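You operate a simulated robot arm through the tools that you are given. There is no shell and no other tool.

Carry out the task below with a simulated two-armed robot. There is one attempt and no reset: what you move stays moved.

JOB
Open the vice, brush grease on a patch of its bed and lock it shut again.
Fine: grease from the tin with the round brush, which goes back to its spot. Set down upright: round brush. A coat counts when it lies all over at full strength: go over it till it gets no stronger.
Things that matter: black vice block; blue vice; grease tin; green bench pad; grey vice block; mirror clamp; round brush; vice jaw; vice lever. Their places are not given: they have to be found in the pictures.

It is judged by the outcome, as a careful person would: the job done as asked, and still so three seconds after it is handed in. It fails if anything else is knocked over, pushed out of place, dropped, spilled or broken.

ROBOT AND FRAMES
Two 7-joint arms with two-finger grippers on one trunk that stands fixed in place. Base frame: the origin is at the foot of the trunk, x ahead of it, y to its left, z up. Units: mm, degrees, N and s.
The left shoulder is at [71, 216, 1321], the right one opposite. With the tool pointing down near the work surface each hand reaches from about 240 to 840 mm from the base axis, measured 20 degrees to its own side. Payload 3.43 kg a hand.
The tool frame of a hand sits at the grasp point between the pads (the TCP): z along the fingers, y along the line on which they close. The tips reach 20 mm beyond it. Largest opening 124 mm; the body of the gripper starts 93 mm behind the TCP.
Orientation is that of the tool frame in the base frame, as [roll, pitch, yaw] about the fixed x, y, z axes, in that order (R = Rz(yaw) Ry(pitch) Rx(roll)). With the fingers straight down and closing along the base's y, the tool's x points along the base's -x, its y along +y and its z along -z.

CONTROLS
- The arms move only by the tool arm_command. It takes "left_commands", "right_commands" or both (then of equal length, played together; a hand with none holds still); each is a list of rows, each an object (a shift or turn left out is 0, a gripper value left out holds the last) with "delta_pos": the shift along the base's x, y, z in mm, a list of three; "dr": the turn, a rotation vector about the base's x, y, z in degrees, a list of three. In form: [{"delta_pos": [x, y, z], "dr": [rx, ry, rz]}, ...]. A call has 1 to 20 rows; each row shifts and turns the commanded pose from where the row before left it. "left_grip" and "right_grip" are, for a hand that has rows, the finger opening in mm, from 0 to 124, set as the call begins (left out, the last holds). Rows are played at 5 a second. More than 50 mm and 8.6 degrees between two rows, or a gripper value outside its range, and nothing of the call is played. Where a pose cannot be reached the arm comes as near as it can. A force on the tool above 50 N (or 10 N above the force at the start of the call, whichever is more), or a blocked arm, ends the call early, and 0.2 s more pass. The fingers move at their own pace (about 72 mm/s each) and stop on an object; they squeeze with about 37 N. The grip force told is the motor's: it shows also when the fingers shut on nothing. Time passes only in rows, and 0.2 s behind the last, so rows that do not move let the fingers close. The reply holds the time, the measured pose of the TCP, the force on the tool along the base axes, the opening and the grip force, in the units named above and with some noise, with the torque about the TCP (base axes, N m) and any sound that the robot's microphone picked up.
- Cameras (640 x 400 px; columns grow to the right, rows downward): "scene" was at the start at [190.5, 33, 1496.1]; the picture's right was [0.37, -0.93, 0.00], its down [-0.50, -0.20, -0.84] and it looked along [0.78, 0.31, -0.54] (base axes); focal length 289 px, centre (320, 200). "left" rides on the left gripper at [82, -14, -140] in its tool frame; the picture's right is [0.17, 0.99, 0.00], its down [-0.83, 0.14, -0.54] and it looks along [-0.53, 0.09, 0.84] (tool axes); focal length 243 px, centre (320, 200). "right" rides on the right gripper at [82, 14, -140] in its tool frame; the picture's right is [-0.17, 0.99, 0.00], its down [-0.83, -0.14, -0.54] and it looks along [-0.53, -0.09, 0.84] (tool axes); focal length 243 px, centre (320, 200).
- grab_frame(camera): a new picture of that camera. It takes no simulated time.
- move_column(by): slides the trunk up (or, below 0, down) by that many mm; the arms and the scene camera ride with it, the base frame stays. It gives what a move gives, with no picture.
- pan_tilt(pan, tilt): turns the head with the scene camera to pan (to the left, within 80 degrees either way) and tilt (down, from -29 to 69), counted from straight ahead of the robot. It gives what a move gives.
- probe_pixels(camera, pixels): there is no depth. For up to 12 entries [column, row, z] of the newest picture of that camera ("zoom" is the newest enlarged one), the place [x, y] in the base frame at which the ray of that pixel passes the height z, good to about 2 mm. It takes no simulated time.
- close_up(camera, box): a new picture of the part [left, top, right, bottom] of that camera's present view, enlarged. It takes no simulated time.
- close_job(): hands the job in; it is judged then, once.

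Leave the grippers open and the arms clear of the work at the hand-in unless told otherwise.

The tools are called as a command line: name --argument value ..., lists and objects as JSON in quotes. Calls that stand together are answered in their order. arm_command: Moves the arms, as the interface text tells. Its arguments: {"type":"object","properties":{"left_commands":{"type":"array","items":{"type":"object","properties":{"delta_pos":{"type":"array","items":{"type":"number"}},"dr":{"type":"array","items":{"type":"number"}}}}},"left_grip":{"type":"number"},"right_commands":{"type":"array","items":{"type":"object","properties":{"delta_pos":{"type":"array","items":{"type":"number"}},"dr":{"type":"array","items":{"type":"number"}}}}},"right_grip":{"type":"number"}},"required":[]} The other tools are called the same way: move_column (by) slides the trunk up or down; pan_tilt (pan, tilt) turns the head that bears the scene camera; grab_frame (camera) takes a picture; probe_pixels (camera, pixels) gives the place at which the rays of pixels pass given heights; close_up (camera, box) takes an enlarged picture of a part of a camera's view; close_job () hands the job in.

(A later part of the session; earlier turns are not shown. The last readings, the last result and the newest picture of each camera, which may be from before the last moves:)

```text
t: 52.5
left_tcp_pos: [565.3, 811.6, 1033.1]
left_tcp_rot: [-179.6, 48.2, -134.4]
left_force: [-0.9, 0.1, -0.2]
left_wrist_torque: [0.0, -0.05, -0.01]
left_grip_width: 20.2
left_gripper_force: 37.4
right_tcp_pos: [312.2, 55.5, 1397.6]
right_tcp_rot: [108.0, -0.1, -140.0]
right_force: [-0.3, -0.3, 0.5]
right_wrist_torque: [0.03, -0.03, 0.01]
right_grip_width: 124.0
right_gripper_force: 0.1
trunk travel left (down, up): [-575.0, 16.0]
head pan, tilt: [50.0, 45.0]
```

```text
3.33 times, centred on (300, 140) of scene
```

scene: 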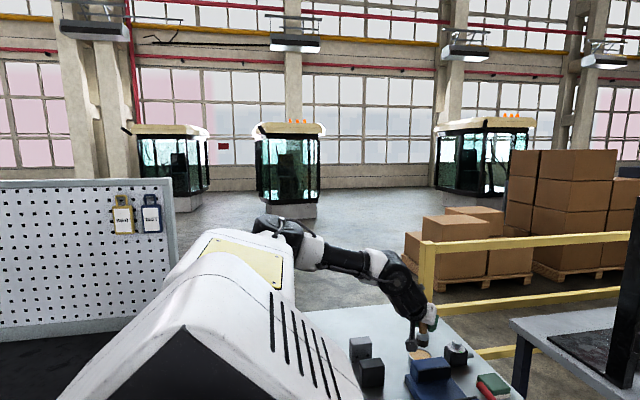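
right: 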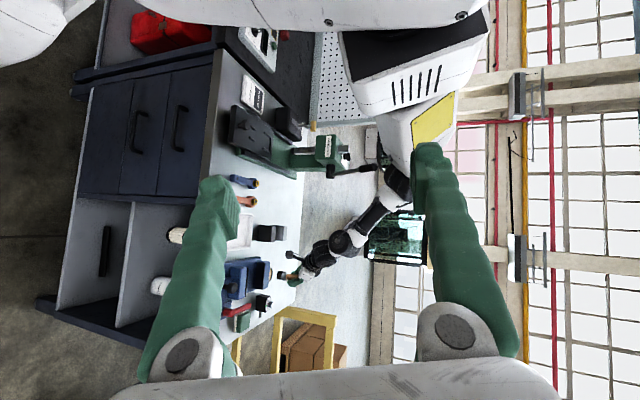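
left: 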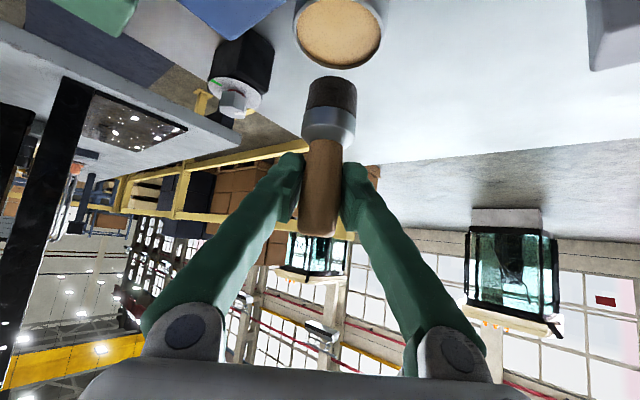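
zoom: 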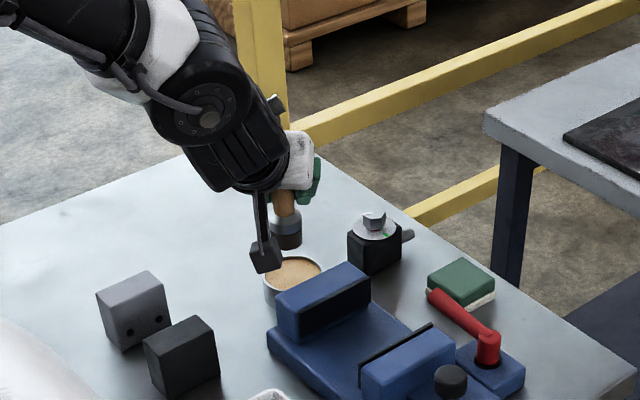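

No lean now, and the brush sits unchanged in the grip. I'll probe the tin rim and bristle end in the left view: tin rim spans about (294–384, up to 70).

probe_pixels --camera "left" --pixels '[[338, 68, 912], [294, 30, 912], [384, 30, 912], [308, 95, 963], [356, 98, 963], [332, 78, 963]]'

close_up --camera "left" --box '[260, 0, 420, 150]'

probe_pixels --camera "scene" --pixels '[[288, 140, 910], [297, 152, 880]]'

```text
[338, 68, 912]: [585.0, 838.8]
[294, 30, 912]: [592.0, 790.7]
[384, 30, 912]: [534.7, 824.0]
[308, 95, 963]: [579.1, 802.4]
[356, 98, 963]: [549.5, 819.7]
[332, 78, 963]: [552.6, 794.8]
```

```text
2.67 times, centred on (340, 75) of left
```

zoom: 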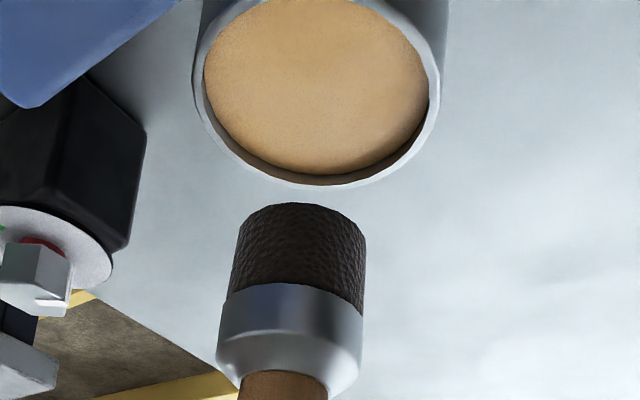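

```text
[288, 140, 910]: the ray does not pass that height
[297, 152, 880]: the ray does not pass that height
```

The brush axis (564,811) coincides with the tin centre (≈564,812). Before lowering, I'll check where the blocks lie relative to the wrist camera.

grab_frame --camera "scene"

probe_pixels --camera "scene" --pixels '[[253, 182, 940], [243, 175, 940], [265, 182, 940], [232, 165, 940], [243, 163, 940], [282, 161, 905], [296, 158, 912]]'

```text
taken
```

scene: 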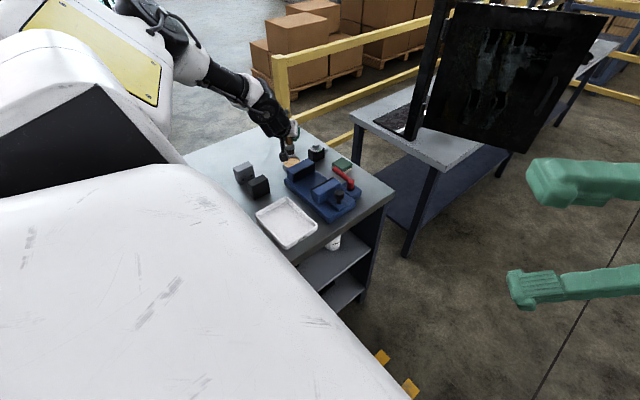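

```text
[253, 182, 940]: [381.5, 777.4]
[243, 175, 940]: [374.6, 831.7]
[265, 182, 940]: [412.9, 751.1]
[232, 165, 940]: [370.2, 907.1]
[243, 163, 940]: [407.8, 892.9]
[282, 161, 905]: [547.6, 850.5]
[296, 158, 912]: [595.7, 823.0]
```

The blocks lie beyond the camera's footprint and lower. Lower the brush into the tin: first 45 mm.

arm_command --left_commands '[{"delta_pos": [0, 0, -15]}, {"delta_pos": [0, 0, -15]}, {"delta_pos": [0, 0, -15]}, {}]' --left_grip 8

grab_frame --camera "left"

close_up --camera "scene" --box '[240, 90, 360, 200]'

```text
t: 53.5
left_tcp_pos: [561.0, 810.6, 992.1]
left_tcp_rot: [-179.6, 48.3, -134.4]
left_force: [0.6, 0.1, -0.8]
left_wrist_torque: [-0.01, 0.0, -0.04]
left_grip_width: 19.8
left_gripper_force: 37.0
left hand out of reach, approached as far as the arm can: row 3
right_tcp_pos: [309.4, 55.5, 1398.1]
right_tcp_rot: [108.1, 0.0, -140.0]
right_force: [0.1, 0.2, -0.4]
right_wrist_torque: [-0.03, 0.01, 0.0]
right_grip_width: 123.7
right_gripper_force: 0.0
trunk travel left (down, up): [-575.0, 16.0]
head pan, tilt: [50.0, 45.0]
```

```text
taken
```

left: 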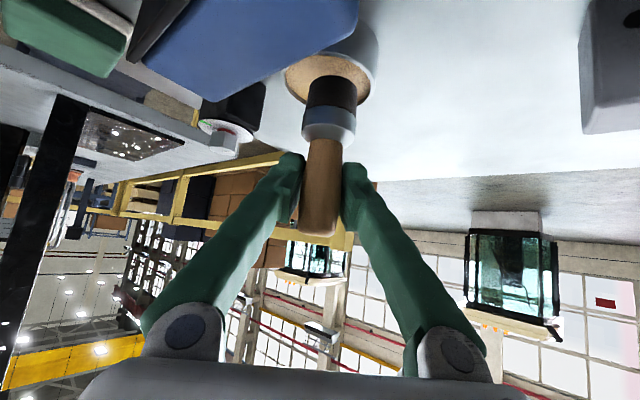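

```text
3.64 times, centred on (300, 145) of scene
```

zoom: 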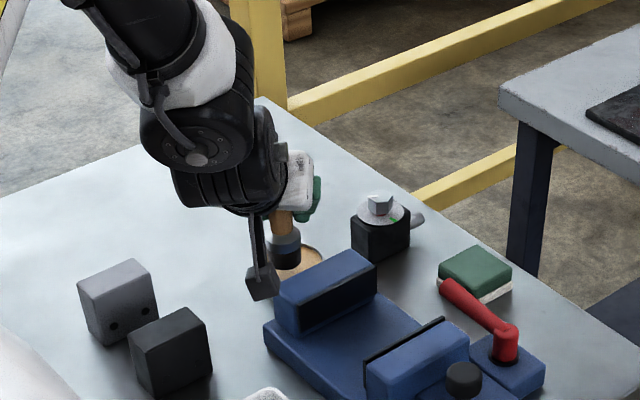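

The arm runs out of range at z≈992 with the trunk this high. I'll recentre over the tin and let the trunk do the lowering.

arm_command --left_commands '[{"delta_pos": [3.5, 1.5, 10]}, {}]' --left_grip 8

move_column --by -20

grab_frame --camera "left"

close_up --camera "scene" --box '[240, 90, 360, 200]'

```text
t: 54.1
left_tcp_pos: [565.6, 813.3, 1003.4]
left_tcp_rot: [-179.7, 48.2, -134.5]
left_force: [-0.3, 0.6, -2.2]
left_wrist_torque: [0.02, -0.03, 0.0]
left_grip_width: 20.1
left_gripper_force: 37.0
right_tcp_pos: [311.8, 53.5, 1397.4]
right_tcp_rot: [108.1, 0.0, -140.0]
right_force: [0.0, -0.3, -0.5]
right_wrist_torque: [-0.03, -0.01, -0.04]
right_grip_width: 124.0
right_gripper_force: 0.1
trunk travel left (down, up): [-575.0, 16.0]
head pan, tilt: [50.0, 45.0]
```

```text
t: 54.8
left_tcp_pos: [566.1, 811.6, 983.9]
left_tcp_rot: [-179.7, 48.3, -134.5]
left_force: [0.4, 0.3, -0.4]
left_wrist_torque: [0.03, 0.01, 0.02]
left_grip_width: 19.6
left_gripper_force: 37.0
right_tcp_pos: [312.4, 53.4, 1377.4]
right_tcp_rot: [108.0, 0.1, -140.0]
right_force: [0.6, 0.4, 1.3]
right_wrist_torque: [0.01, -0.03, 0.0]
right_grip_width: 124.0
right_gripper_force: 0.1
trunk travel left (down, up): [-555.0, 36.0]
head pan, tilt: [50.0, 45.0]
```

```text
taken
```

left: 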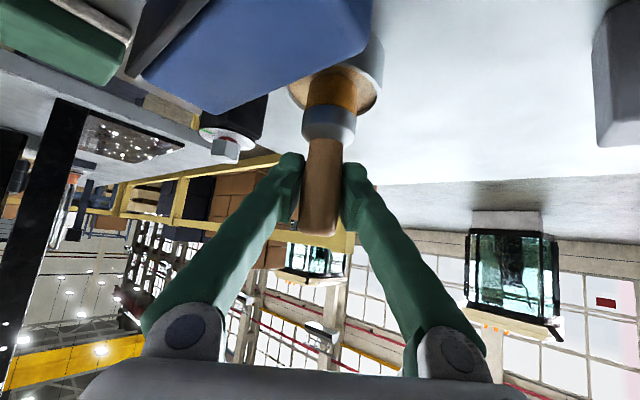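

```text
3.64 times, centred on (300, 145) of scene
```

zoom: 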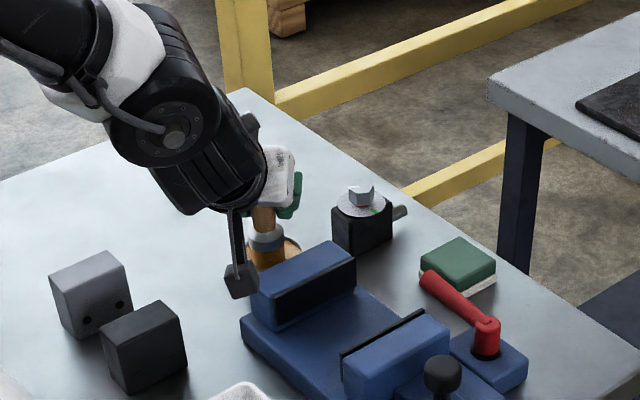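

The bristles have turned grease-coloured: loaded. I lift clear of the tin by 55 mm.

arm_command --left_commands '[{}, {"delta_pos": [0, 0, 20]}, {"delta_pos": [0, 0, 35]}, {}]' --left_grip 8

grab_frame --camera "left"

grab_frame --camera "right"

```text
t: 55.8
left_tcp_pos: [565.1, 812.5, 1037.0]
left_tcp_rot: [-179.7, 48.2, -134.5]
left_force: [0.5, -0.1, -0.4]
left_wrist_torque: [0.03, 0.01, 0.01]
left_grip_width: 19.8
left_gripper_force: 37.2
right_tcp_pos: [313.2, 55.5, 1376.4]
right_tcp_rot: [108.0, -0.1, -140.0]
right_force: [0.0, -0.3, 0.4]
right_wrist_torque: [-0.05, 0.01, 0.02]
right_grip_width: 124.1
right_gripper_force: 0.2
trunk travel left (down, up): [-555.0, 36.0]
head pan, tilt: [50.0, 45.0]
```

```text
taken
```

left: 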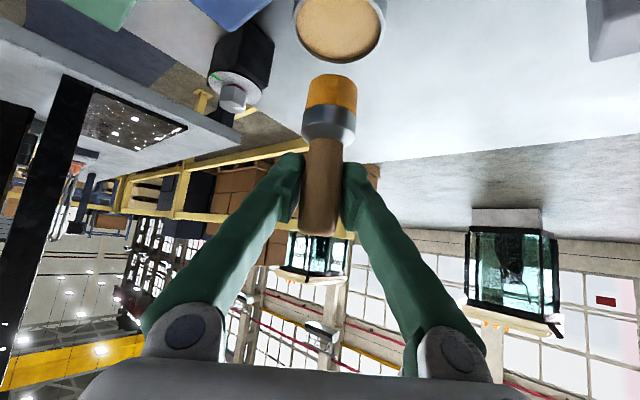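

```text
taken
```

right: 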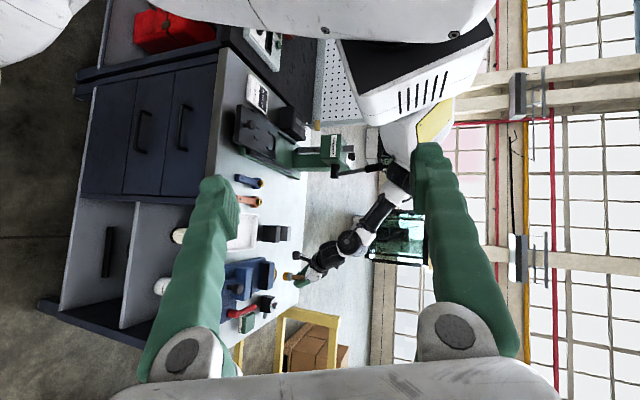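

Raise the trunk 30 mm for elbow clearance, then swing the hand (yaw −64°) while travelling over to the bed at (552,690), staying high.

move_column --by 30

arm_command --left_commands '[{"delta_pos": [-1.6, -15, 0], "dr": [0, 0, -8]}, {"delta_pos": [-1.6, -15, 0], "dr": [0, 0, -8]}, {"delta_pos": [-1.6, -15, 0], "dr": [0, 0, -8]}, {"delta_pos": [-1.6, -15, 0], "dr": [0, 0, -8]}, {}]' --left_grip 8

grab_frame --camera "right"

grab_frame --camera "left"

```text
t: 56.5
left_tcp_pos: [565.9, 810.8, 1065.5]
left_tcp_rot: [-179.8, 48.1, -134.5]
left_force: [0.2, 0.2, -1.3]
left_wrist_torque: [0.04, 0.02, 0.0]
left_grip_width: 19.3
left_gripper_force: 36.2
right_tcp_pos: [313.5, 55.0, 1405.9]
right_tcp_rot: [108.1, -0.1, -140.1]
right_force: [0.9, -0.3, -1.2]
right_wrist_torque: [0.03, 0.02, 0.05]
right_grip_width: 124.3
right_gripper_force: 0.0
trunk travel left (down, up): [-585.0, 6.0]
head pan, tilt: [50.0, 45.0]
```

```text
t: 57.8
left_tcp_pos: [558.3, 751.2, 1067.3]
left_tcp_rot: [-179.6, 48.2, -166.5]
left_force: [0.7, 0.7, -1.6]
left_wrist_torque: [-0.01, 0.01, 0.04]
left_grip_width: 19.4
left_gripper_force: 37.0
right_tcp_pos: [312.7, 54.1, 1407.5]
right_tcp_rot: [107.9, 0.1, -140.0]
right_force: [0.8, 0.5, -0.6]
right_wrist_torque: [-0.02, 0.02, -0.01]
right_grip_width: 123.9
right_gripper_force: 0.0
trunk travel left (down, up): [-585.0, 6.0]
head pan, tilt: [50.0, 45.0]
```

```text
taken
```

right: 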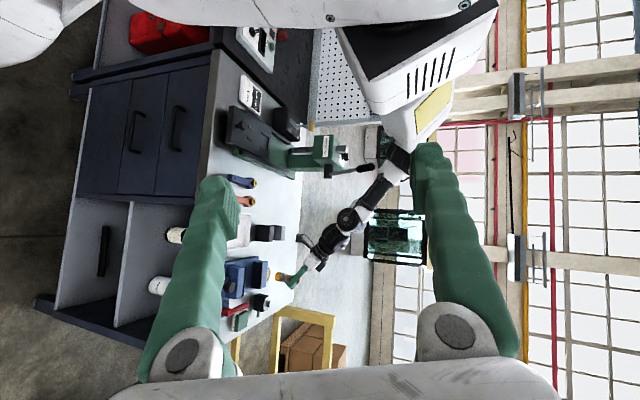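

```text
taken
```

left: 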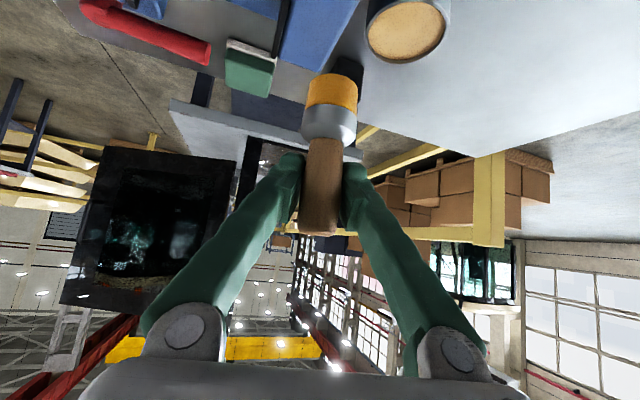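

Elbow clear, no lean. Continue the remaining swing.

arm_command --left_commands '[{"delta_pos": [-1.6, -15, 0], "dr": [0, 0, -8]}, {"delta_pos": [-1.6, -15, 0], "dr": [0, 0, -8]}, {"delta_pos": [-1.6, -15, 0], "dr": [0, 0, -8]}, {"delta_pos": [-1.6, -16, 0], "dr": [0, 0, -8]}, {}]' --left_grip 8

grab_frame --camera "left"

close_up --camera "scene" --box '[240, 90, 400, 220]'

```text
t: 59.0
left_tcp_pos: [553.3, 690.1, 1067.6]
left_tcp_rot: [-179.6, 48.1, 161.5]
left_force: [0.2, -0.8, -2.0]
left_wrist_torque: [-0.04, 0.02, 0.01]
left_grip_width: 19.2
left_gripper_force: 36.9
right_tcp_pos: [312.1, 53.8, 1407.0]
right_tcp_rot: [108.0, 0.0, -140.1]
right_force: [0.6, -0.1, -0.4]
right_wrist_torque: [0.01, 0.01, 0.01]
right_grip_width: 124.1
right_gripper_force: 0.1
trunk travel left (down, up): [-585.0, 6.0]
head pan, tilt: [50.0, 45.0]
```

```text
taken
```

left: 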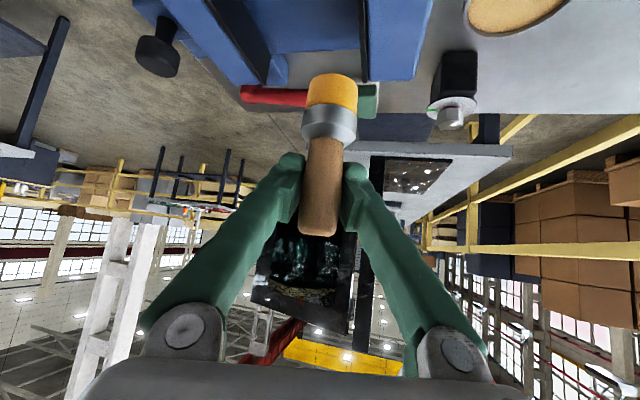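

```text
3.08 times, centred on (320, 155) of scene
```

zoom: 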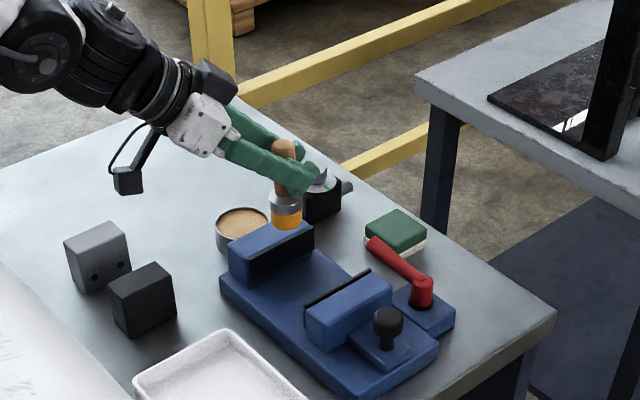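

I'll estimate the bed and jaw-top heights by probing bed corners in this zoom against the known plan positions (x 488–612, y 507–757).

probe_pixels --camera "zoom" --pixels '[[438, 346, 895], [438, 346, 905], [438, 346, 915], [220, 277, 895], [220, 277, 905], [220, 277, 915], [229, 240, 930], [229, 240, 940], [229, 240, 950], [312, 228, 940], [307, 313, 940], [392, 290, 940]]'

```text
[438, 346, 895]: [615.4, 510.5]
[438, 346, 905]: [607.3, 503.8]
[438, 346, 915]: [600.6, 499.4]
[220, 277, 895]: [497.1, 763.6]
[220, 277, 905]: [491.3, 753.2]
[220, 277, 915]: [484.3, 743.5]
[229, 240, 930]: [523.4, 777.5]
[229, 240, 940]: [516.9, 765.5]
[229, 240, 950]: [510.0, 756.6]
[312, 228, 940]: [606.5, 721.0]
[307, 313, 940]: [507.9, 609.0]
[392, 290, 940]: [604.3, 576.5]
```

Bed top is about z≈900, jaw tops about 950. Move to the bed centre (550,664) and lower by arm to about z = 1010.

arm_command --left_commands '[{"delta_pos": [-3, -13, 0]}, {"delta_pos": [0, -13, 0]}, {"delta_pos": [0, 0, -30]}, {"delta_pos": [0, 0, -27]}, {}]' --left_grip 8

close_up --camera "scene" --box '[240, 90, 400, 220]'

grab_frame --camera "left"

```text
t: 60.1
left_tcp_pos: [547.9, 663.3, 1021.4]
left_tcp_rot: [-179.8, 48.4, 161.5]
left_force: [-0.1, 0.7, -1.1]
left_wrist_torque: [0.04, 0.0, 0.02]
left_grip_width: 19.2
left_gripper_force: 37.0
left hand out of reach, approached as far as the arm can: row 4
right_tcp_pos: [309.3, 54.0, 1408.0]
right_tcp_rot: [108.1, 0.2, -140.0]
right_force: [0.1, 0.1, 0.4]
right_wrist_torque: [0.01, -0.01, -0.03]
right_grip_width: 124.1
right_gripper_force: 0.0
trunk travel left (down, up): [-585.0, 6.0]
head pan, tilt: [50.0, 45.0]
```

```text
3.08 times, centred on (320, 155) of scene
```

zoom: 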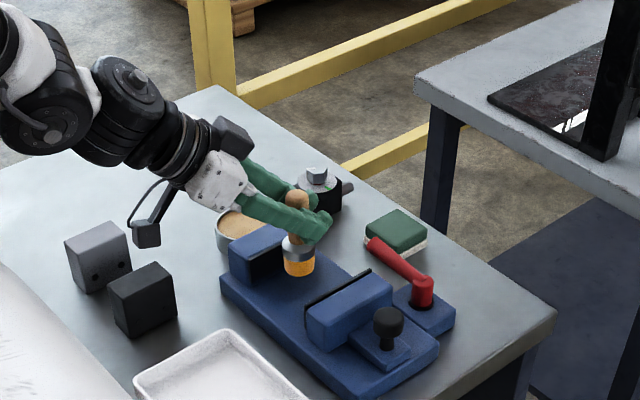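

```text
taken
```

left: 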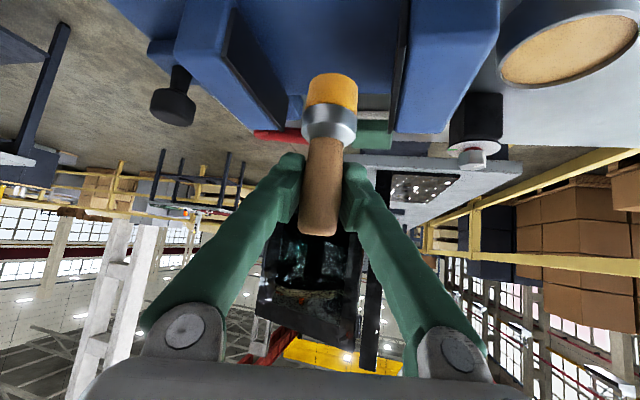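

The arm's low limit is at 1021 with this trunk height, so I lower the trunk 40 mm to bring the brush just over the bed and watch for lean.

move_column --by -38

grab_frame --camera "left"

grab_frame --camera "right"

close_up --camera "scene" --box '[240, 90, 400, 220]'

```text
t: 61.0
left_tcp_pos: [549.3, 664.6, 981.0]
left_tcp_rot: [-179.4, 48.1, 161.7]
left_force: [-0.9, 0.3, -0.8]
left_wrist_torque: [0.01, -0.02, -0.03]
left_grip_width: 18.6
left_gripper_force: 37.1
right_tcp_pos: [312.0, 54.6, 1369.3]
right_tcp_rot: [108.1, 0.0, -140.0]
right_force: [-0.3, 0.5, -0.5]
right_wrist_torque: [-0.03, -0.04, 0.06]
right_grip_width: 123.6
right_gripper_force: 0.1
trunk travel left (down, up): [-547.0, 44.0]
head pan, tilt: [50.0, 45.0]
```

```text
taken
```

left: 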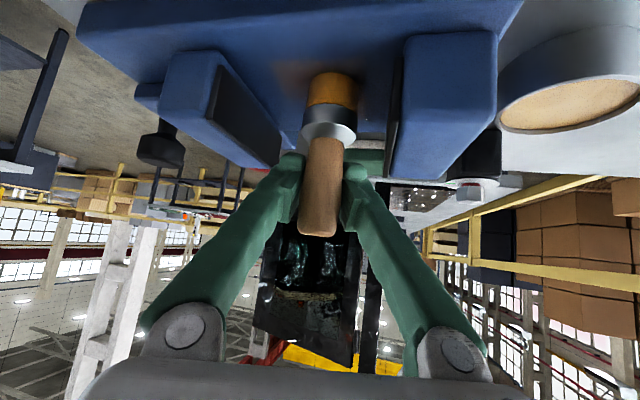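

```text
taken
```

right: 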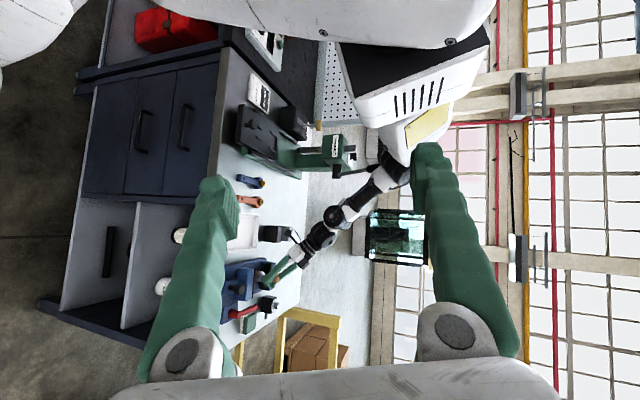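

```text
3.08 times, centred on (320, 155) of scene
```

zoom: 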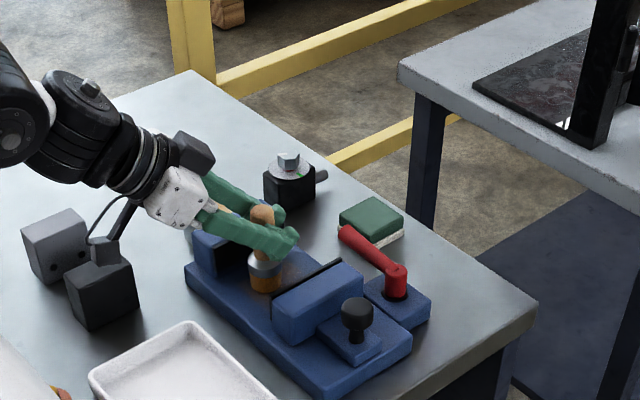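

A brownish patch already seems to appear around the bristles. Zoom in on it.

close_up --camera "left" --box '[190, 20, 430, 170]'

close_up --camera "scene" --box '[275, 150, 355, 210]'

```text
2.67 times, centred on (310, 95) of left
```

zoom: 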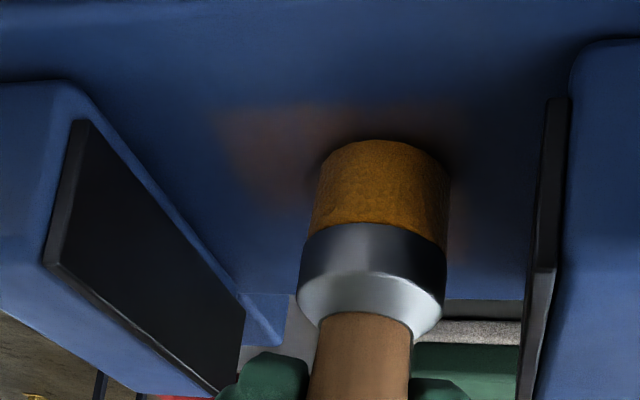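

```text
6.67 times, centred on (315, 180) of scene
```

zoom: 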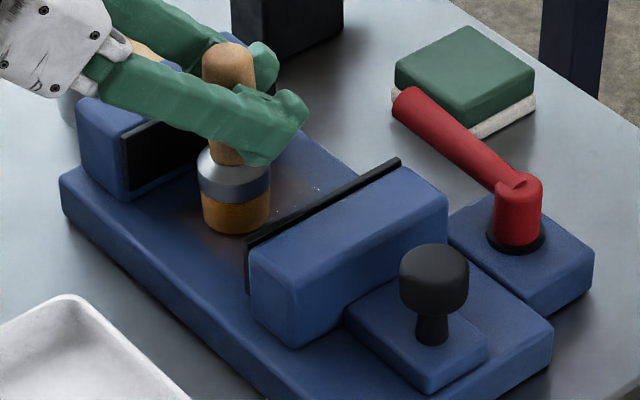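

A faint coat is showing. I'll probe the extents of that patch at z≈903.

probe_pixels --camera "left" --pixels '[[270.6, 59.4, 903], [364.4, 59.4, 903], [364.4, 110, 903], [285, 95, 903], [313, 80, 905], [355, 82, 905]]'

```text
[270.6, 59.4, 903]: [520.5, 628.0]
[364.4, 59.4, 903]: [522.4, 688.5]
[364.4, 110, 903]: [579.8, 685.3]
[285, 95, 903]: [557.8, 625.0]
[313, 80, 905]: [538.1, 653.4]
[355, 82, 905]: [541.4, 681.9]
```

The patch looks about x 520–580, y 628–690. I need margin in arm range for strokes: raise the hand 15, then lower the trunk 16.

arm_command --left_commands '[{"delta_pos": [0, 0, 15]}, {}]' --left_grip 8

move_column --by -16

grab_frame --camera "right"

close_up --camera "left" --box '[190, 20, 430, 170]'

```text
t: 61.6
left_tcp_pos: [550.9, 666.0, 998.1]
left_tcp_rot: [-179.6, 48.2, 161.7]
left_force: [-0.6, -0.2, -1.2]
left_wrist_torque: [-0.06, 0.0, -0.04]
left_grip_width: 18.2
left_gripper_force: 36.6
right_tcp_pos: [312.7, 55.7, 1369.6]
right_tcp_rot: [108.0, 0.0, -139.9]
right_force: [0.1, -0.3, -0.3]
right_wrist_torque: [0.01, -0.01, 0.04]
right_grip_width: 123.9
right_gripper_force: 0.0
trunk travel left (down, up): [-547.0, 44.0]
head pan, tilt: [50.0, 45.0]
```

```text
t: 62.2
left_tcp_pos: [550.1, 664.3, 981.1]
left_tcp_rot: [-179.6, 48.3, 161.6]
left_force: [-0.2, -0.2, -0.2]
left_wrist_torque: [-0.01, -0.03, 0.0]
left_grip_width: 18.1
left_gripper_force: 36.6
right_tcp_pos: [312.2, 55.7, 1353.0]
right_tcp_rot: [108.2, 0.1, -140.1]
right_force: [0.0, 0.0, 0.4]
right_wrist_torque: [0.0, 0.01, 0.03]
right_grip_width: 124.2
right_gripper_force: 0.1
trunk travel left (down, up): [-531.0, 60.0]
head pan, tilt: [50.0, 45.0]
```

```text
taken
```

right: 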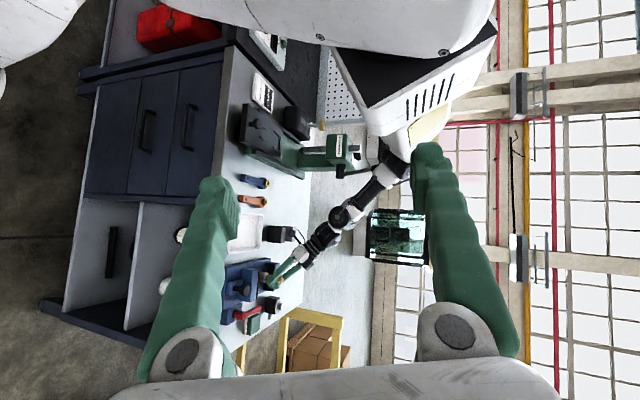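

```text
2.67 times, centred on (310, 95) of left
```

zoom: 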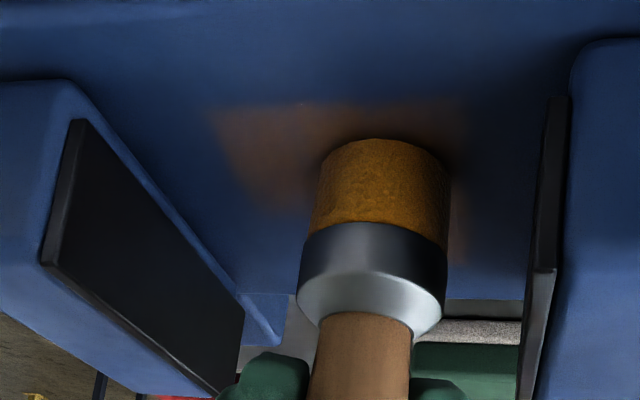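

The patch is darkening while the brush rests on it. No lean. Now I lower 2 mm and scrub in a raster over x 535–569, y 638–674.

arm_command --left_commands '[{"delta_pos": [0, 0, -2]}, {"delta_pos": [-15, 10, 0]}, {"delta_pos": [0, -12, 0]}, {"delta_pos": [0, -12, 0]}, {"delta_pos": [0, -12, 0]}, {"delta_pos": [12, 0, 0]}, {"delta_pos": [0, 12, 0]}, {"delta_pos": [0, 12, 0]}, {"delta_pos": [0, 12, 0]}, {"delta_pos": [12, 0, 0]}, {"delta_pos": [0, -12, 0]}, {"delta_pos": [0, -12, 0]}, {"delta_pos": [0, -12, 0]}, {"delta_pos": [10, 0, 0]}, {"delta_pos": [0, 12, 0]}, {"delta_pos": [0, 12, 0]}, {"delta_pos": [0, 12, 0]}, {}]' --left_grip 8

close_up --camera "left" --box '[190, 20, 430, 170]'

close_up --camera "scene" --box '[275, 150, 355, 210]'

```text
t: 66.0
left_tcp_pos: [569.7, 673.9, 980.8]
left_tcp_rot: [-179.7, 48.2, 161.5]
left_force: [0.3, 0.0, -0.8]
left_wrist_torque: [-0.01, -0.02, -0.02]
left_grip_width: 16.0
left_gripper_force: 36.8
right_tcp_pos: [311.7, 52.9, 1353.0]
right_tcp_rot: [108.0, 0.0, -139.9]
right_force: [0.5, 0.2, -0.2]
right_wrist_torque: [0.02, 0.02, 0.0]
right_grip_width: 124.1
right_gripper_force: 0.0
trunk travel left (down, up): [-531.0, 60.0]
head pan, tilt: [50.0, 45.0]
```

```text
2.67 times, centred on (310, 95) of left
```

zoom: 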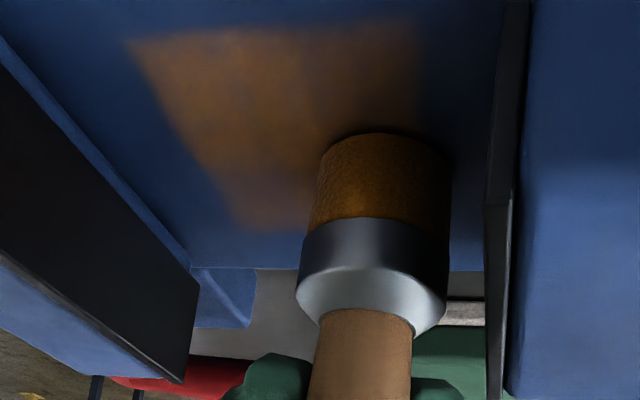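

```text
6.67 times, centred on (315, 180) of scene
```

zoom: 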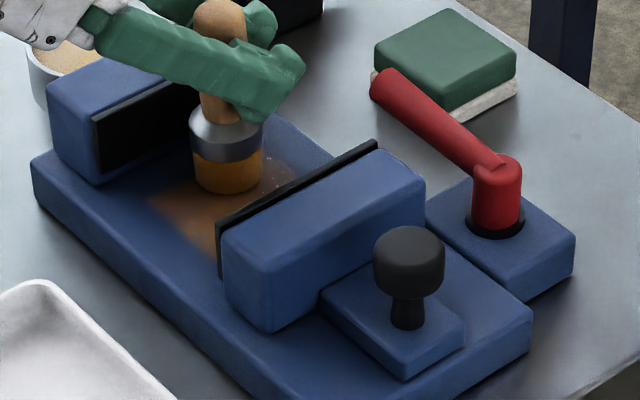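

The coat shows as a clear rectangle. The grip width keeps shrinking (16.0), so I'll check the fingers on the handle, and the patch extents.

close_up --camera "left" --box '[220, 60, 440, 260]'

close_up --camera "scene" --box '[275, 130, 335, 180]'

probe_pixels --camera "left" --pixels '[[238.7, 36.9, 903], [345.6, 25.6, 903], [280, 106, 903], [351, 60, 903]]'

```text
2.00 times, centred on (330, 160) of left
```

zoom: 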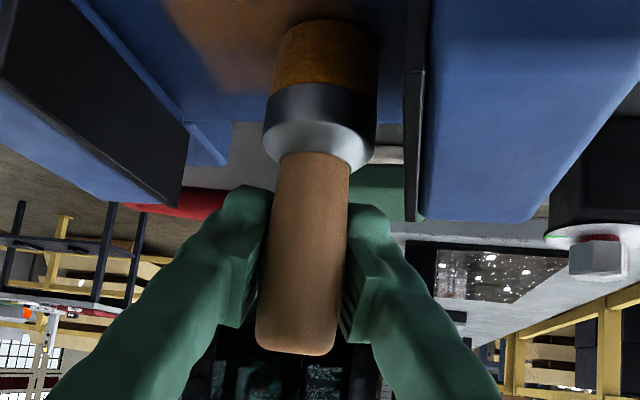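

```text
8.00 times, centred on (305, 155) of scene
```

zoom: 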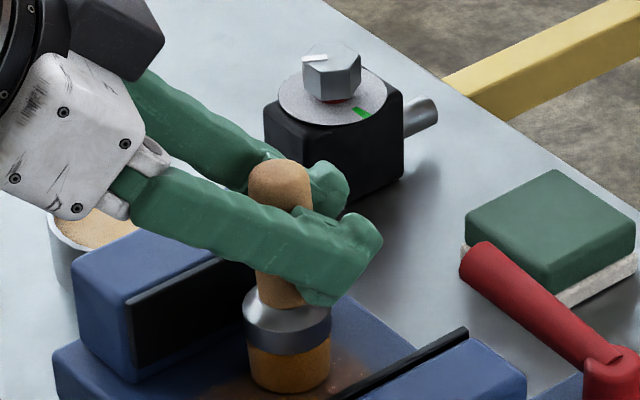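

```text
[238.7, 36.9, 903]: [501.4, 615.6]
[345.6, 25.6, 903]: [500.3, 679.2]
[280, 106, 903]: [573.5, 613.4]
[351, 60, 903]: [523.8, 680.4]
```

The handle sits toward the rear of the finger pads. I'll probe the bristle's bottom edge to see where the brush axis is relative to the TCP.

probe_pixels --camera "left" --pixels '[[333, 70, 903], [333, 70, 908], [309, 84, 905], [358.5, 84, 905], [310, 105, 928], [358, 105, 928], [318, 233, 982], [318, 233, 990]]'

```text
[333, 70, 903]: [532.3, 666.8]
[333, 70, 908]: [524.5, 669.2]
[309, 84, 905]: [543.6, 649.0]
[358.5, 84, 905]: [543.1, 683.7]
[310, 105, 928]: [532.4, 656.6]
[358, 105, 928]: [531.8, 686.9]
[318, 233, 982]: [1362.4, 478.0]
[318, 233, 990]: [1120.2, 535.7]
```

The probes look inconsistent, so I'll cross-check with a fresh scene frame.

grab_frame --camera "scene"

close_up --camera "scene" --box '[275, 150, 335, 200]'

probe_pixels --camera "scene" --pixels '[[301.2, 177.7, 905], [289.2, 180.4, 903], [299, 188, 903]]'

```text
taken
```

scene: 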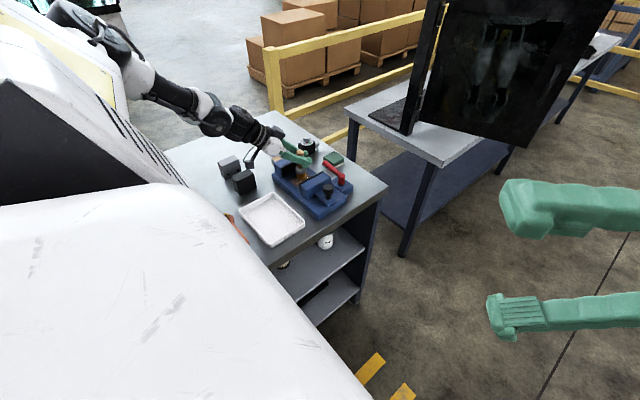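

```text
8.00 times, centred on (305, 175) of scene
```

zoom: 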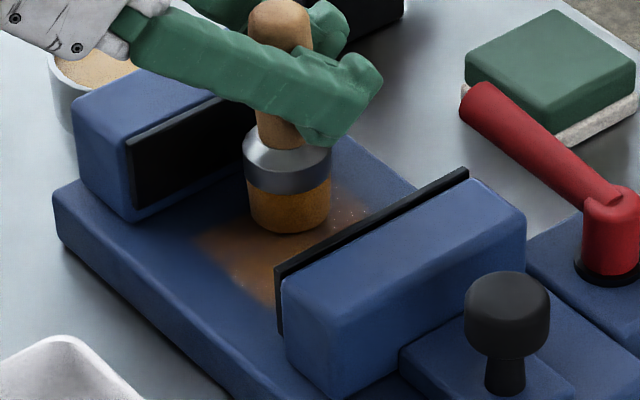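

```text
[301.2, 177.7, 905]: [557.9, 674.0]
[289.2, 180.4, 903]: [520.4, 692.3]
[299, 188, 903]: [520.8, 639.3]
```

The scene view puts the brush axis about 11 mm behind the TCP: the handle is creeping toward the palm as it's squeezed. I'll rest the brush upright on the bed and regrip it nearer the fingertips. First, lower gently until I feel contact.

arm_command --left_commands '[{"delta_pos": [-8, -6, 0]}, {"delta_pos": [-8, -6, 0]}, {"delta_pos": [0, 0, -1.5]}, {"delta_pos": [0, 0, -1.5]}, {}]' --left_grip 8

close_up --camera "scene" --box '[275, 150, 335, 200]'

```text
t: 67.2
left_tcp_pos: [554.2, 661.0, 979.0]
left_tcp_rot: [-179.8, 48.5, 161.4]
left_force: [-0.2, 1.2, 9.9]
left_wrist_torque: [0.24, 0.1, -0.01]
left_grip_width: 15.6
left_gripper_force: 36.9
right_tcp_pos: [311.0, 53.1, 1354.1]
right_tcp_rot: [107.9, 0.1, -140.0]
right_force: [0.0, 0.1, 0.0]
right_wrist_torque: [-0.02, -0.01, -0.01]
right_grip_width: 123.9
right_gripper_force: 0.1
trunk travel left (down, up): [-531.0, 60.0]
head pan, tilt: [50.0, 45.0]
```

```text
8.00 times, centred on (305, 175) of scene
```

zoom: 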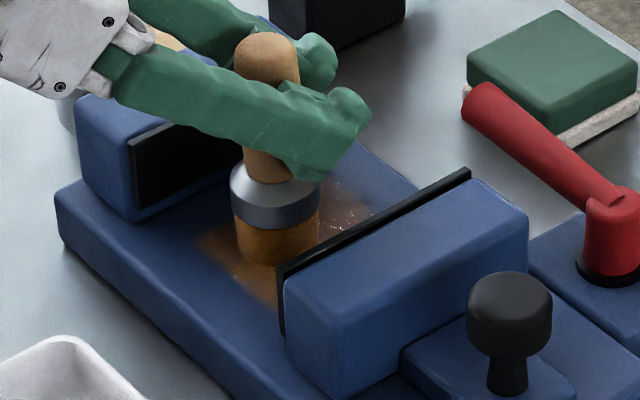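

Contact (≈10 N up): the brush stands on the bed. Release it with a modest opening.

arm_command --left_commands '[{"delta_pos": [0, 0, 0.7]}, {}]' --left_grip 8

arm_command --left_commands '[{}, {}, {}]' --left_grip 34

close_up --camera "scene" --box '[275, 150, 335, 200]'

grab_frame --camera "left"

```text
t: 67.8
left_tcp_pos: [554.3, 661.3, 976.6]
left_tcp_rot: [-179.6, 48.3, 161.5]
left_force: [2.7, 0.0, 8.4]
left_wrist_torque: [0.17, -0.1, -0.06]
left_grip_width: 15.5
left_gripper_force: 37.2
right_tcp_pos: [311.3, 53.5, 1352.2]
right_tcp_rot: [108.0, 0.1, -140.0]
right_force: [-0.3, 0.1, -0.4]
right_wrist_torque: [-0.04, 0.02, 0.0]
right_grip_width: 124.2
right_gripper_force: 0.1
trunk travel left (down, up): [-531.0, 60.0]
head pan, tilt: [50.0, 45.0]
```

```text
t: 68.6
left_tcp_pos: [554.8, 661.9, 977.2]
left_tcp_rot: [-179.7, 48.3, 161.6]
left_force: [0.0, 0.4, -0.4]
left_wrist_torque: [0.01, 0.0, 0.02]
left_grip_width: 34.0
left_gripper_force: 0.0
right_tcp_pos: [311.9, 54.4, 1354.3]
right_tcp_rot: [107.9, 0.0, -139.9]
right_force: [-0.4, 0.5, 1.5]
right_wrist_torque: [0.02, 0.03, 0.0]
right_grip_width: 123.8
right_gripper_force: 0.0
trunk travel left (down, up): [-531.0, 60.0]
head pan, tilt: [50.0, 45.0]
```

```text
8.00 times, centred on (305, 175) of scene
```

zoom: 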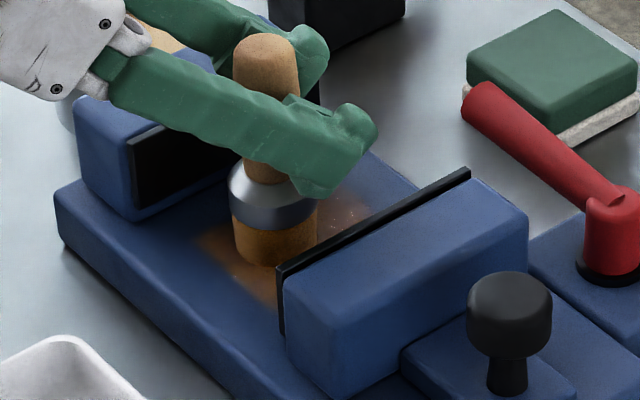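

```text
taken
```

left: 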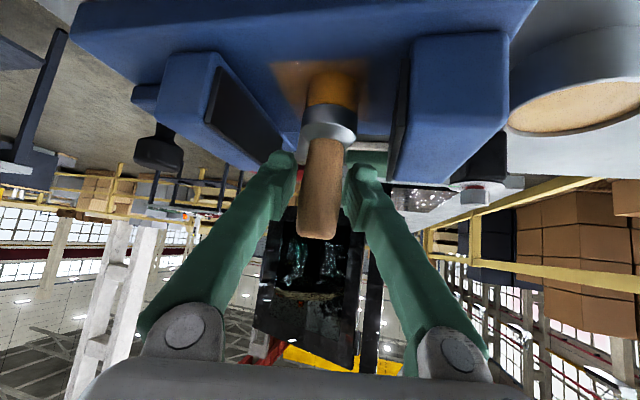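

The brush stands upright on the bed. The handle lies about 40 mm behind the fingertips, too far in. Move the hand back about 18 mm along its pointing direction.

arm_command --left_commands '[{"delta_pos": [-6, 2, 0]}, {"delta_pos": [-6, 2, 0]}, {"delta_pos": [-5.5, 1.8, 0]}, {}]' --left_grip 36

close_up --camera "scene" --box '[275, 150, 335, 200]'

grab_frame --camera "left"

```text
t: 69.6
left_tcp_pos: [541.7, 663.6, 977.9]
left_tcp_rot: [-180.0, 47.8, 161.2]
left_force: [-0.2, -0.1, -0.2]
left_wrist_torque: [0.01, -0.01, -0.01]
left_grip_width: 36.0
left_gripper_force: 0.0
right_tcp_pos: [318.4, 47.8, 1352.3]
right_tcp_rot: [107.6, 0.0, -140.0]
right_force: [-0.7, -0.4, 0.2]
right_wrist_torque: [0.02, -0.01, 0.0]
right_grip_width: 123.8
right_gripper_force: 0.0
trunk travel left (down, up): [-531.0, 60.0]
head pan, tilt: [50.0, 45.0]
```

```text
8.00 times, centred on (305, 175) of scene
```

zoom: 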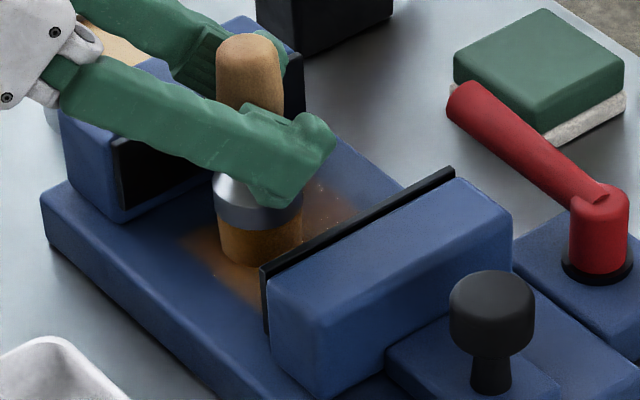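

```text
taken
```

left: 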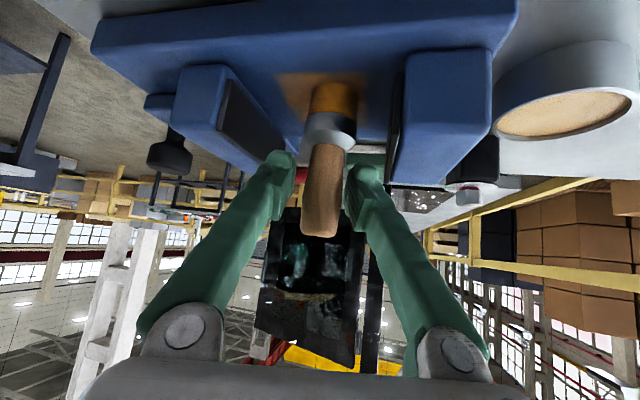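

The lean came back slightly as the arm folded. I'll undo a little and instead swing the hand about the brush (yaw −24°), which straightens the arm.

arm_command --left_commands '[{"delta_pos": [5.7, -1.9, 0]}, {"dr": [0, 0, -8]}, {"dr": [0, 0, -8]}, {"dr": [0, 0, -8]}, {}]' --left_grip 36

grab_frame --camera "scene"

close_up --camera "scene" --box '[235, 130, 335, 210]'

grab_frame --camera "left"

```text
t: 70.8
left_tcp_pos: [537.6, 665.5, 979.6]
left_tcp_rot: [-180.0, 48.3, 137.4]
left_force: [0.9, -0.3, 0.2]
left_wrist_torque: [0.06, -0.01, 0.02]
left_grip_width: 36.0
left_gripper_force: 0.0
right_tcp_pos: [308.1, 52.3, 1353.5]
right_tcp_rot: [108.2, 0.2, -140.0]
right_force: [0.0, -0.2, 0.1]
right_wrist_torque: [0.01, 0.0, -0.09]
right_grip_width: 123.8
right_gripper_force: 0.0
trunk travel left (down, up): [-531.0, 60.0]
head pan, tilt: [50.0, 45.0]
```

```text
taken
```

scene: 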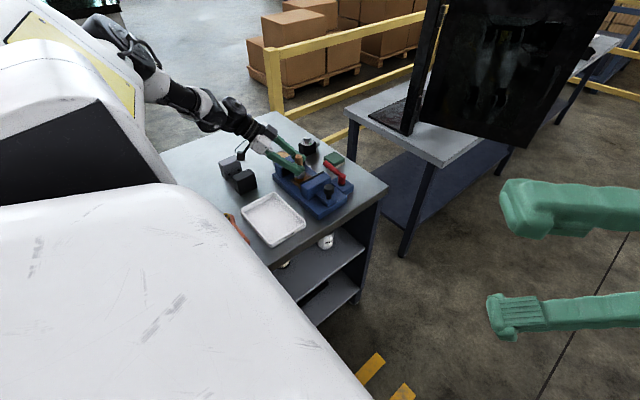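

```text
5.00 times, centred on (285, 170) of scene
```

zoom: 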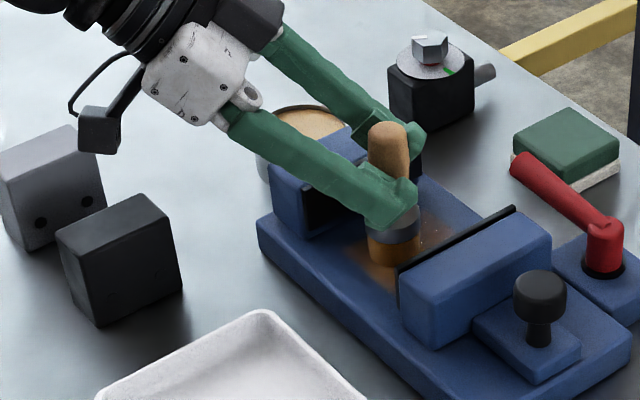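

```text
taken
```

left: 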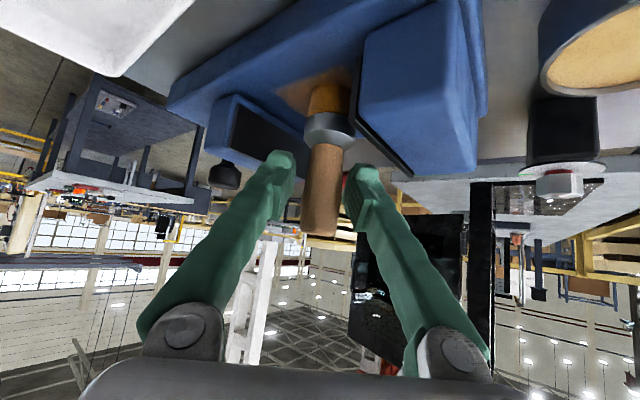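

No lean now, and the handle sits nearer the fingertips. I'll probe the brush's base centre at scene (299.5,181) to compute the offset.

probe_pixels --camera "scene" --pixels '[[299.6, 180, 902], [299.6, 182, 902], [299.2, 155.5, 992]]'

probe_pixels --camera "left" --pixels '[[328, 85, 902], [305, 98, 905], [351, 98, 905]]'

close_up --camera "left" --box '[220, 60, 440, 260]'

```text
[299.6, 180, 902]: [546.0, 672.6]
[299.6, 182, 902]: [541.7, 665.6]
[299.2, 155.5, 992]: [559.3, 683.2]
```

```text
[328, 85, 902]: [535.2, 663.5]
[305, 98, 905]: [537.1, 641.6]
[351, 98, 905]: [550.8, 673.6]
```

```text
2.00 times, centred on (330, 160) of left
```

zoom: 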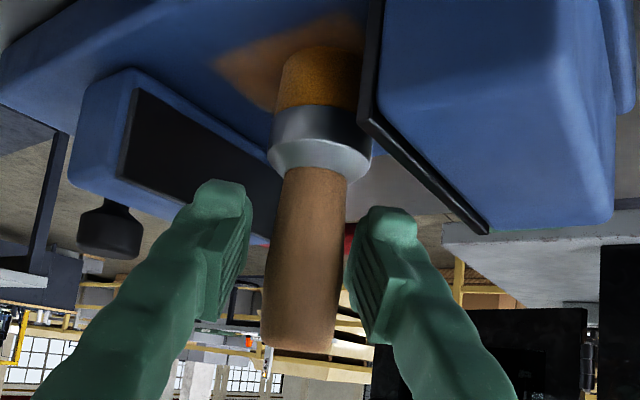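

The handle is now at the pads' middle-front (h≈+5 mm). Close the grip.

arm_command --left_commands '[{}, {}, {}, {}]' --left_grip 8

close_up --camera "left" --box '[220, 60, 440, 260]'

close_up --camera "scene" --box '[265, 140, 335, 200]'

```text
t: 71.8
left_tcp_pos: [540.0, 667.0, 977.9]
left_tcp_rot: [-179.7, 48.3, 137.5]
left_force: [-2.9, 0.5, 6.2]
left_wrist_torque: [0.0, 0.08, 0.04]
left_grip_width: 23.4
left_gripper_force: 36.5
right_tcp_pos: [311.3, 54.0, 1352.4]
right_tcp_rot: [108.0, 0.1, -139.9]
right_force: [0.7, -0.2, 0.2]
right_wrist_torque: [-0.01, 0.0, -0.04]
right_grip_width: 124.3
right_gripper_force: 0.1
trunk travel left (down, up): [-531.0, 60.0]
head pan, tilt: [50.0, 45.0]
```

```text
2.00 times, centred on (330, 160) of left
```

zoom: 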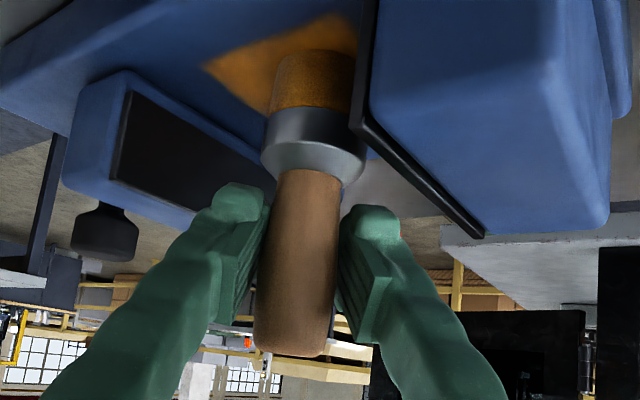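

```text
6.67 times, centred on (300, 170) of scene
```

zoom: 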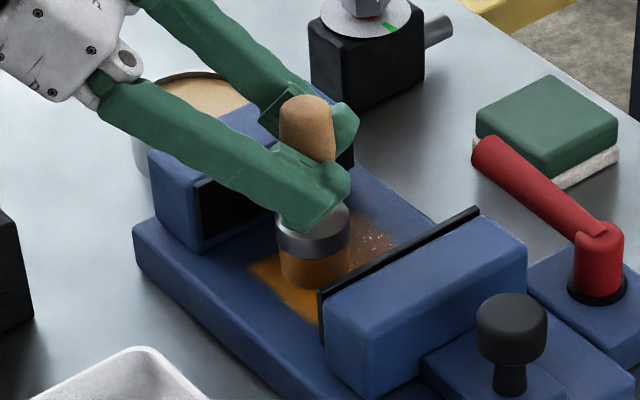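

Solid grip now (23.4 mm), and the pressed patch is clearly stronger. I raise 1 mm and scrub in lines, checking grip and lean.

arm_command --left_commands '[{"delta_pos": [-7, 8, 1]}, {"delta_pos": [-7, 9, 0]}, {"delta_pos": [0, -10, 0]}, {"delta_pos": [0, -10, 0]}, {"delta_pos": [0, -10, 0]}, {"delta_pos": [0, -9, 0]}, {"delta_pos": [11, 0, 0]}, {"delta_pos": [0, 10, 0]}, {"delta_pos": [0, 10, 0]}, {"delta_pos": [0, 10, 0]}, {"delta_pos": [0, 9, 0]}, {"delta_pos": [11, 0, 0]}, {"delta_pos": [0, -10, 0]}, {"delta_pos": [0, -10, 0]}, {"delta_pos": [0, -10, 0]}, {"delta_pos": [0, -9, 0]}, {}]' --left_grip 8

close_up --camera "left" --box '[220, 20, 440, 220]'

close_up --camera "scene" --box '[265, 140, 335, 200]'

```text
t: 75.4
left_tcp_pos: [536.5, 643.5, 980.2]
left_tcp_rot: [-179.7, 48.2, 137.6]
left_force: [0.9, 0.6, -0.9]
left_wrist_torque: [0.01, -0.02, -0.03]
left_grip_width: 23.3
left_gripper_force: 36.6
left hand out of reach, approached as far as the arm can: row 12
right_tcp_pos: [312.2, 53.4, 1352.4]
right_tcp_rot: [108.0, 0.0, -140.1]
right_force: [-0.5, 0.1, -0.2]
right_wrist_torque: [0.0, 0.0, -0.03]
right_grip_width: 124.0
right_gripper_force: 0.0
trunk travel left (down, up): [-531.0, 60.0]
head pan, tilt: [50.0, 45.0]
```

```text
2.00 times, centred on (330, 120) of left
```

zoom: 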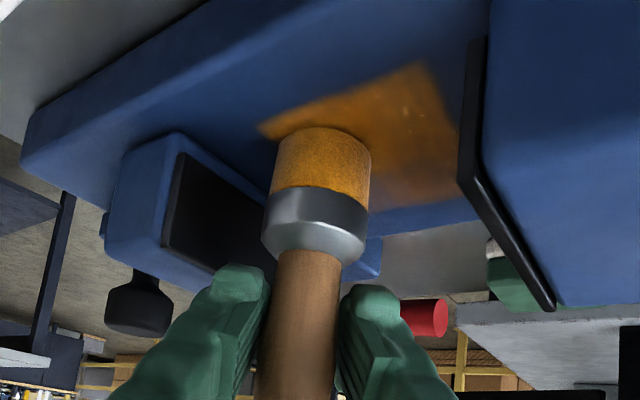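

```text
6.67 times, centred on (300, 170) of scene
```

zoom: 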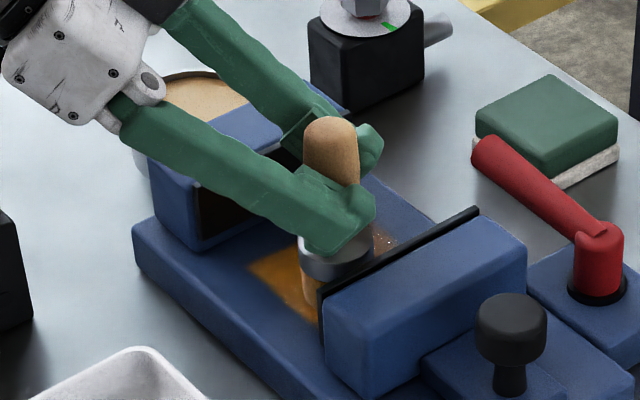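

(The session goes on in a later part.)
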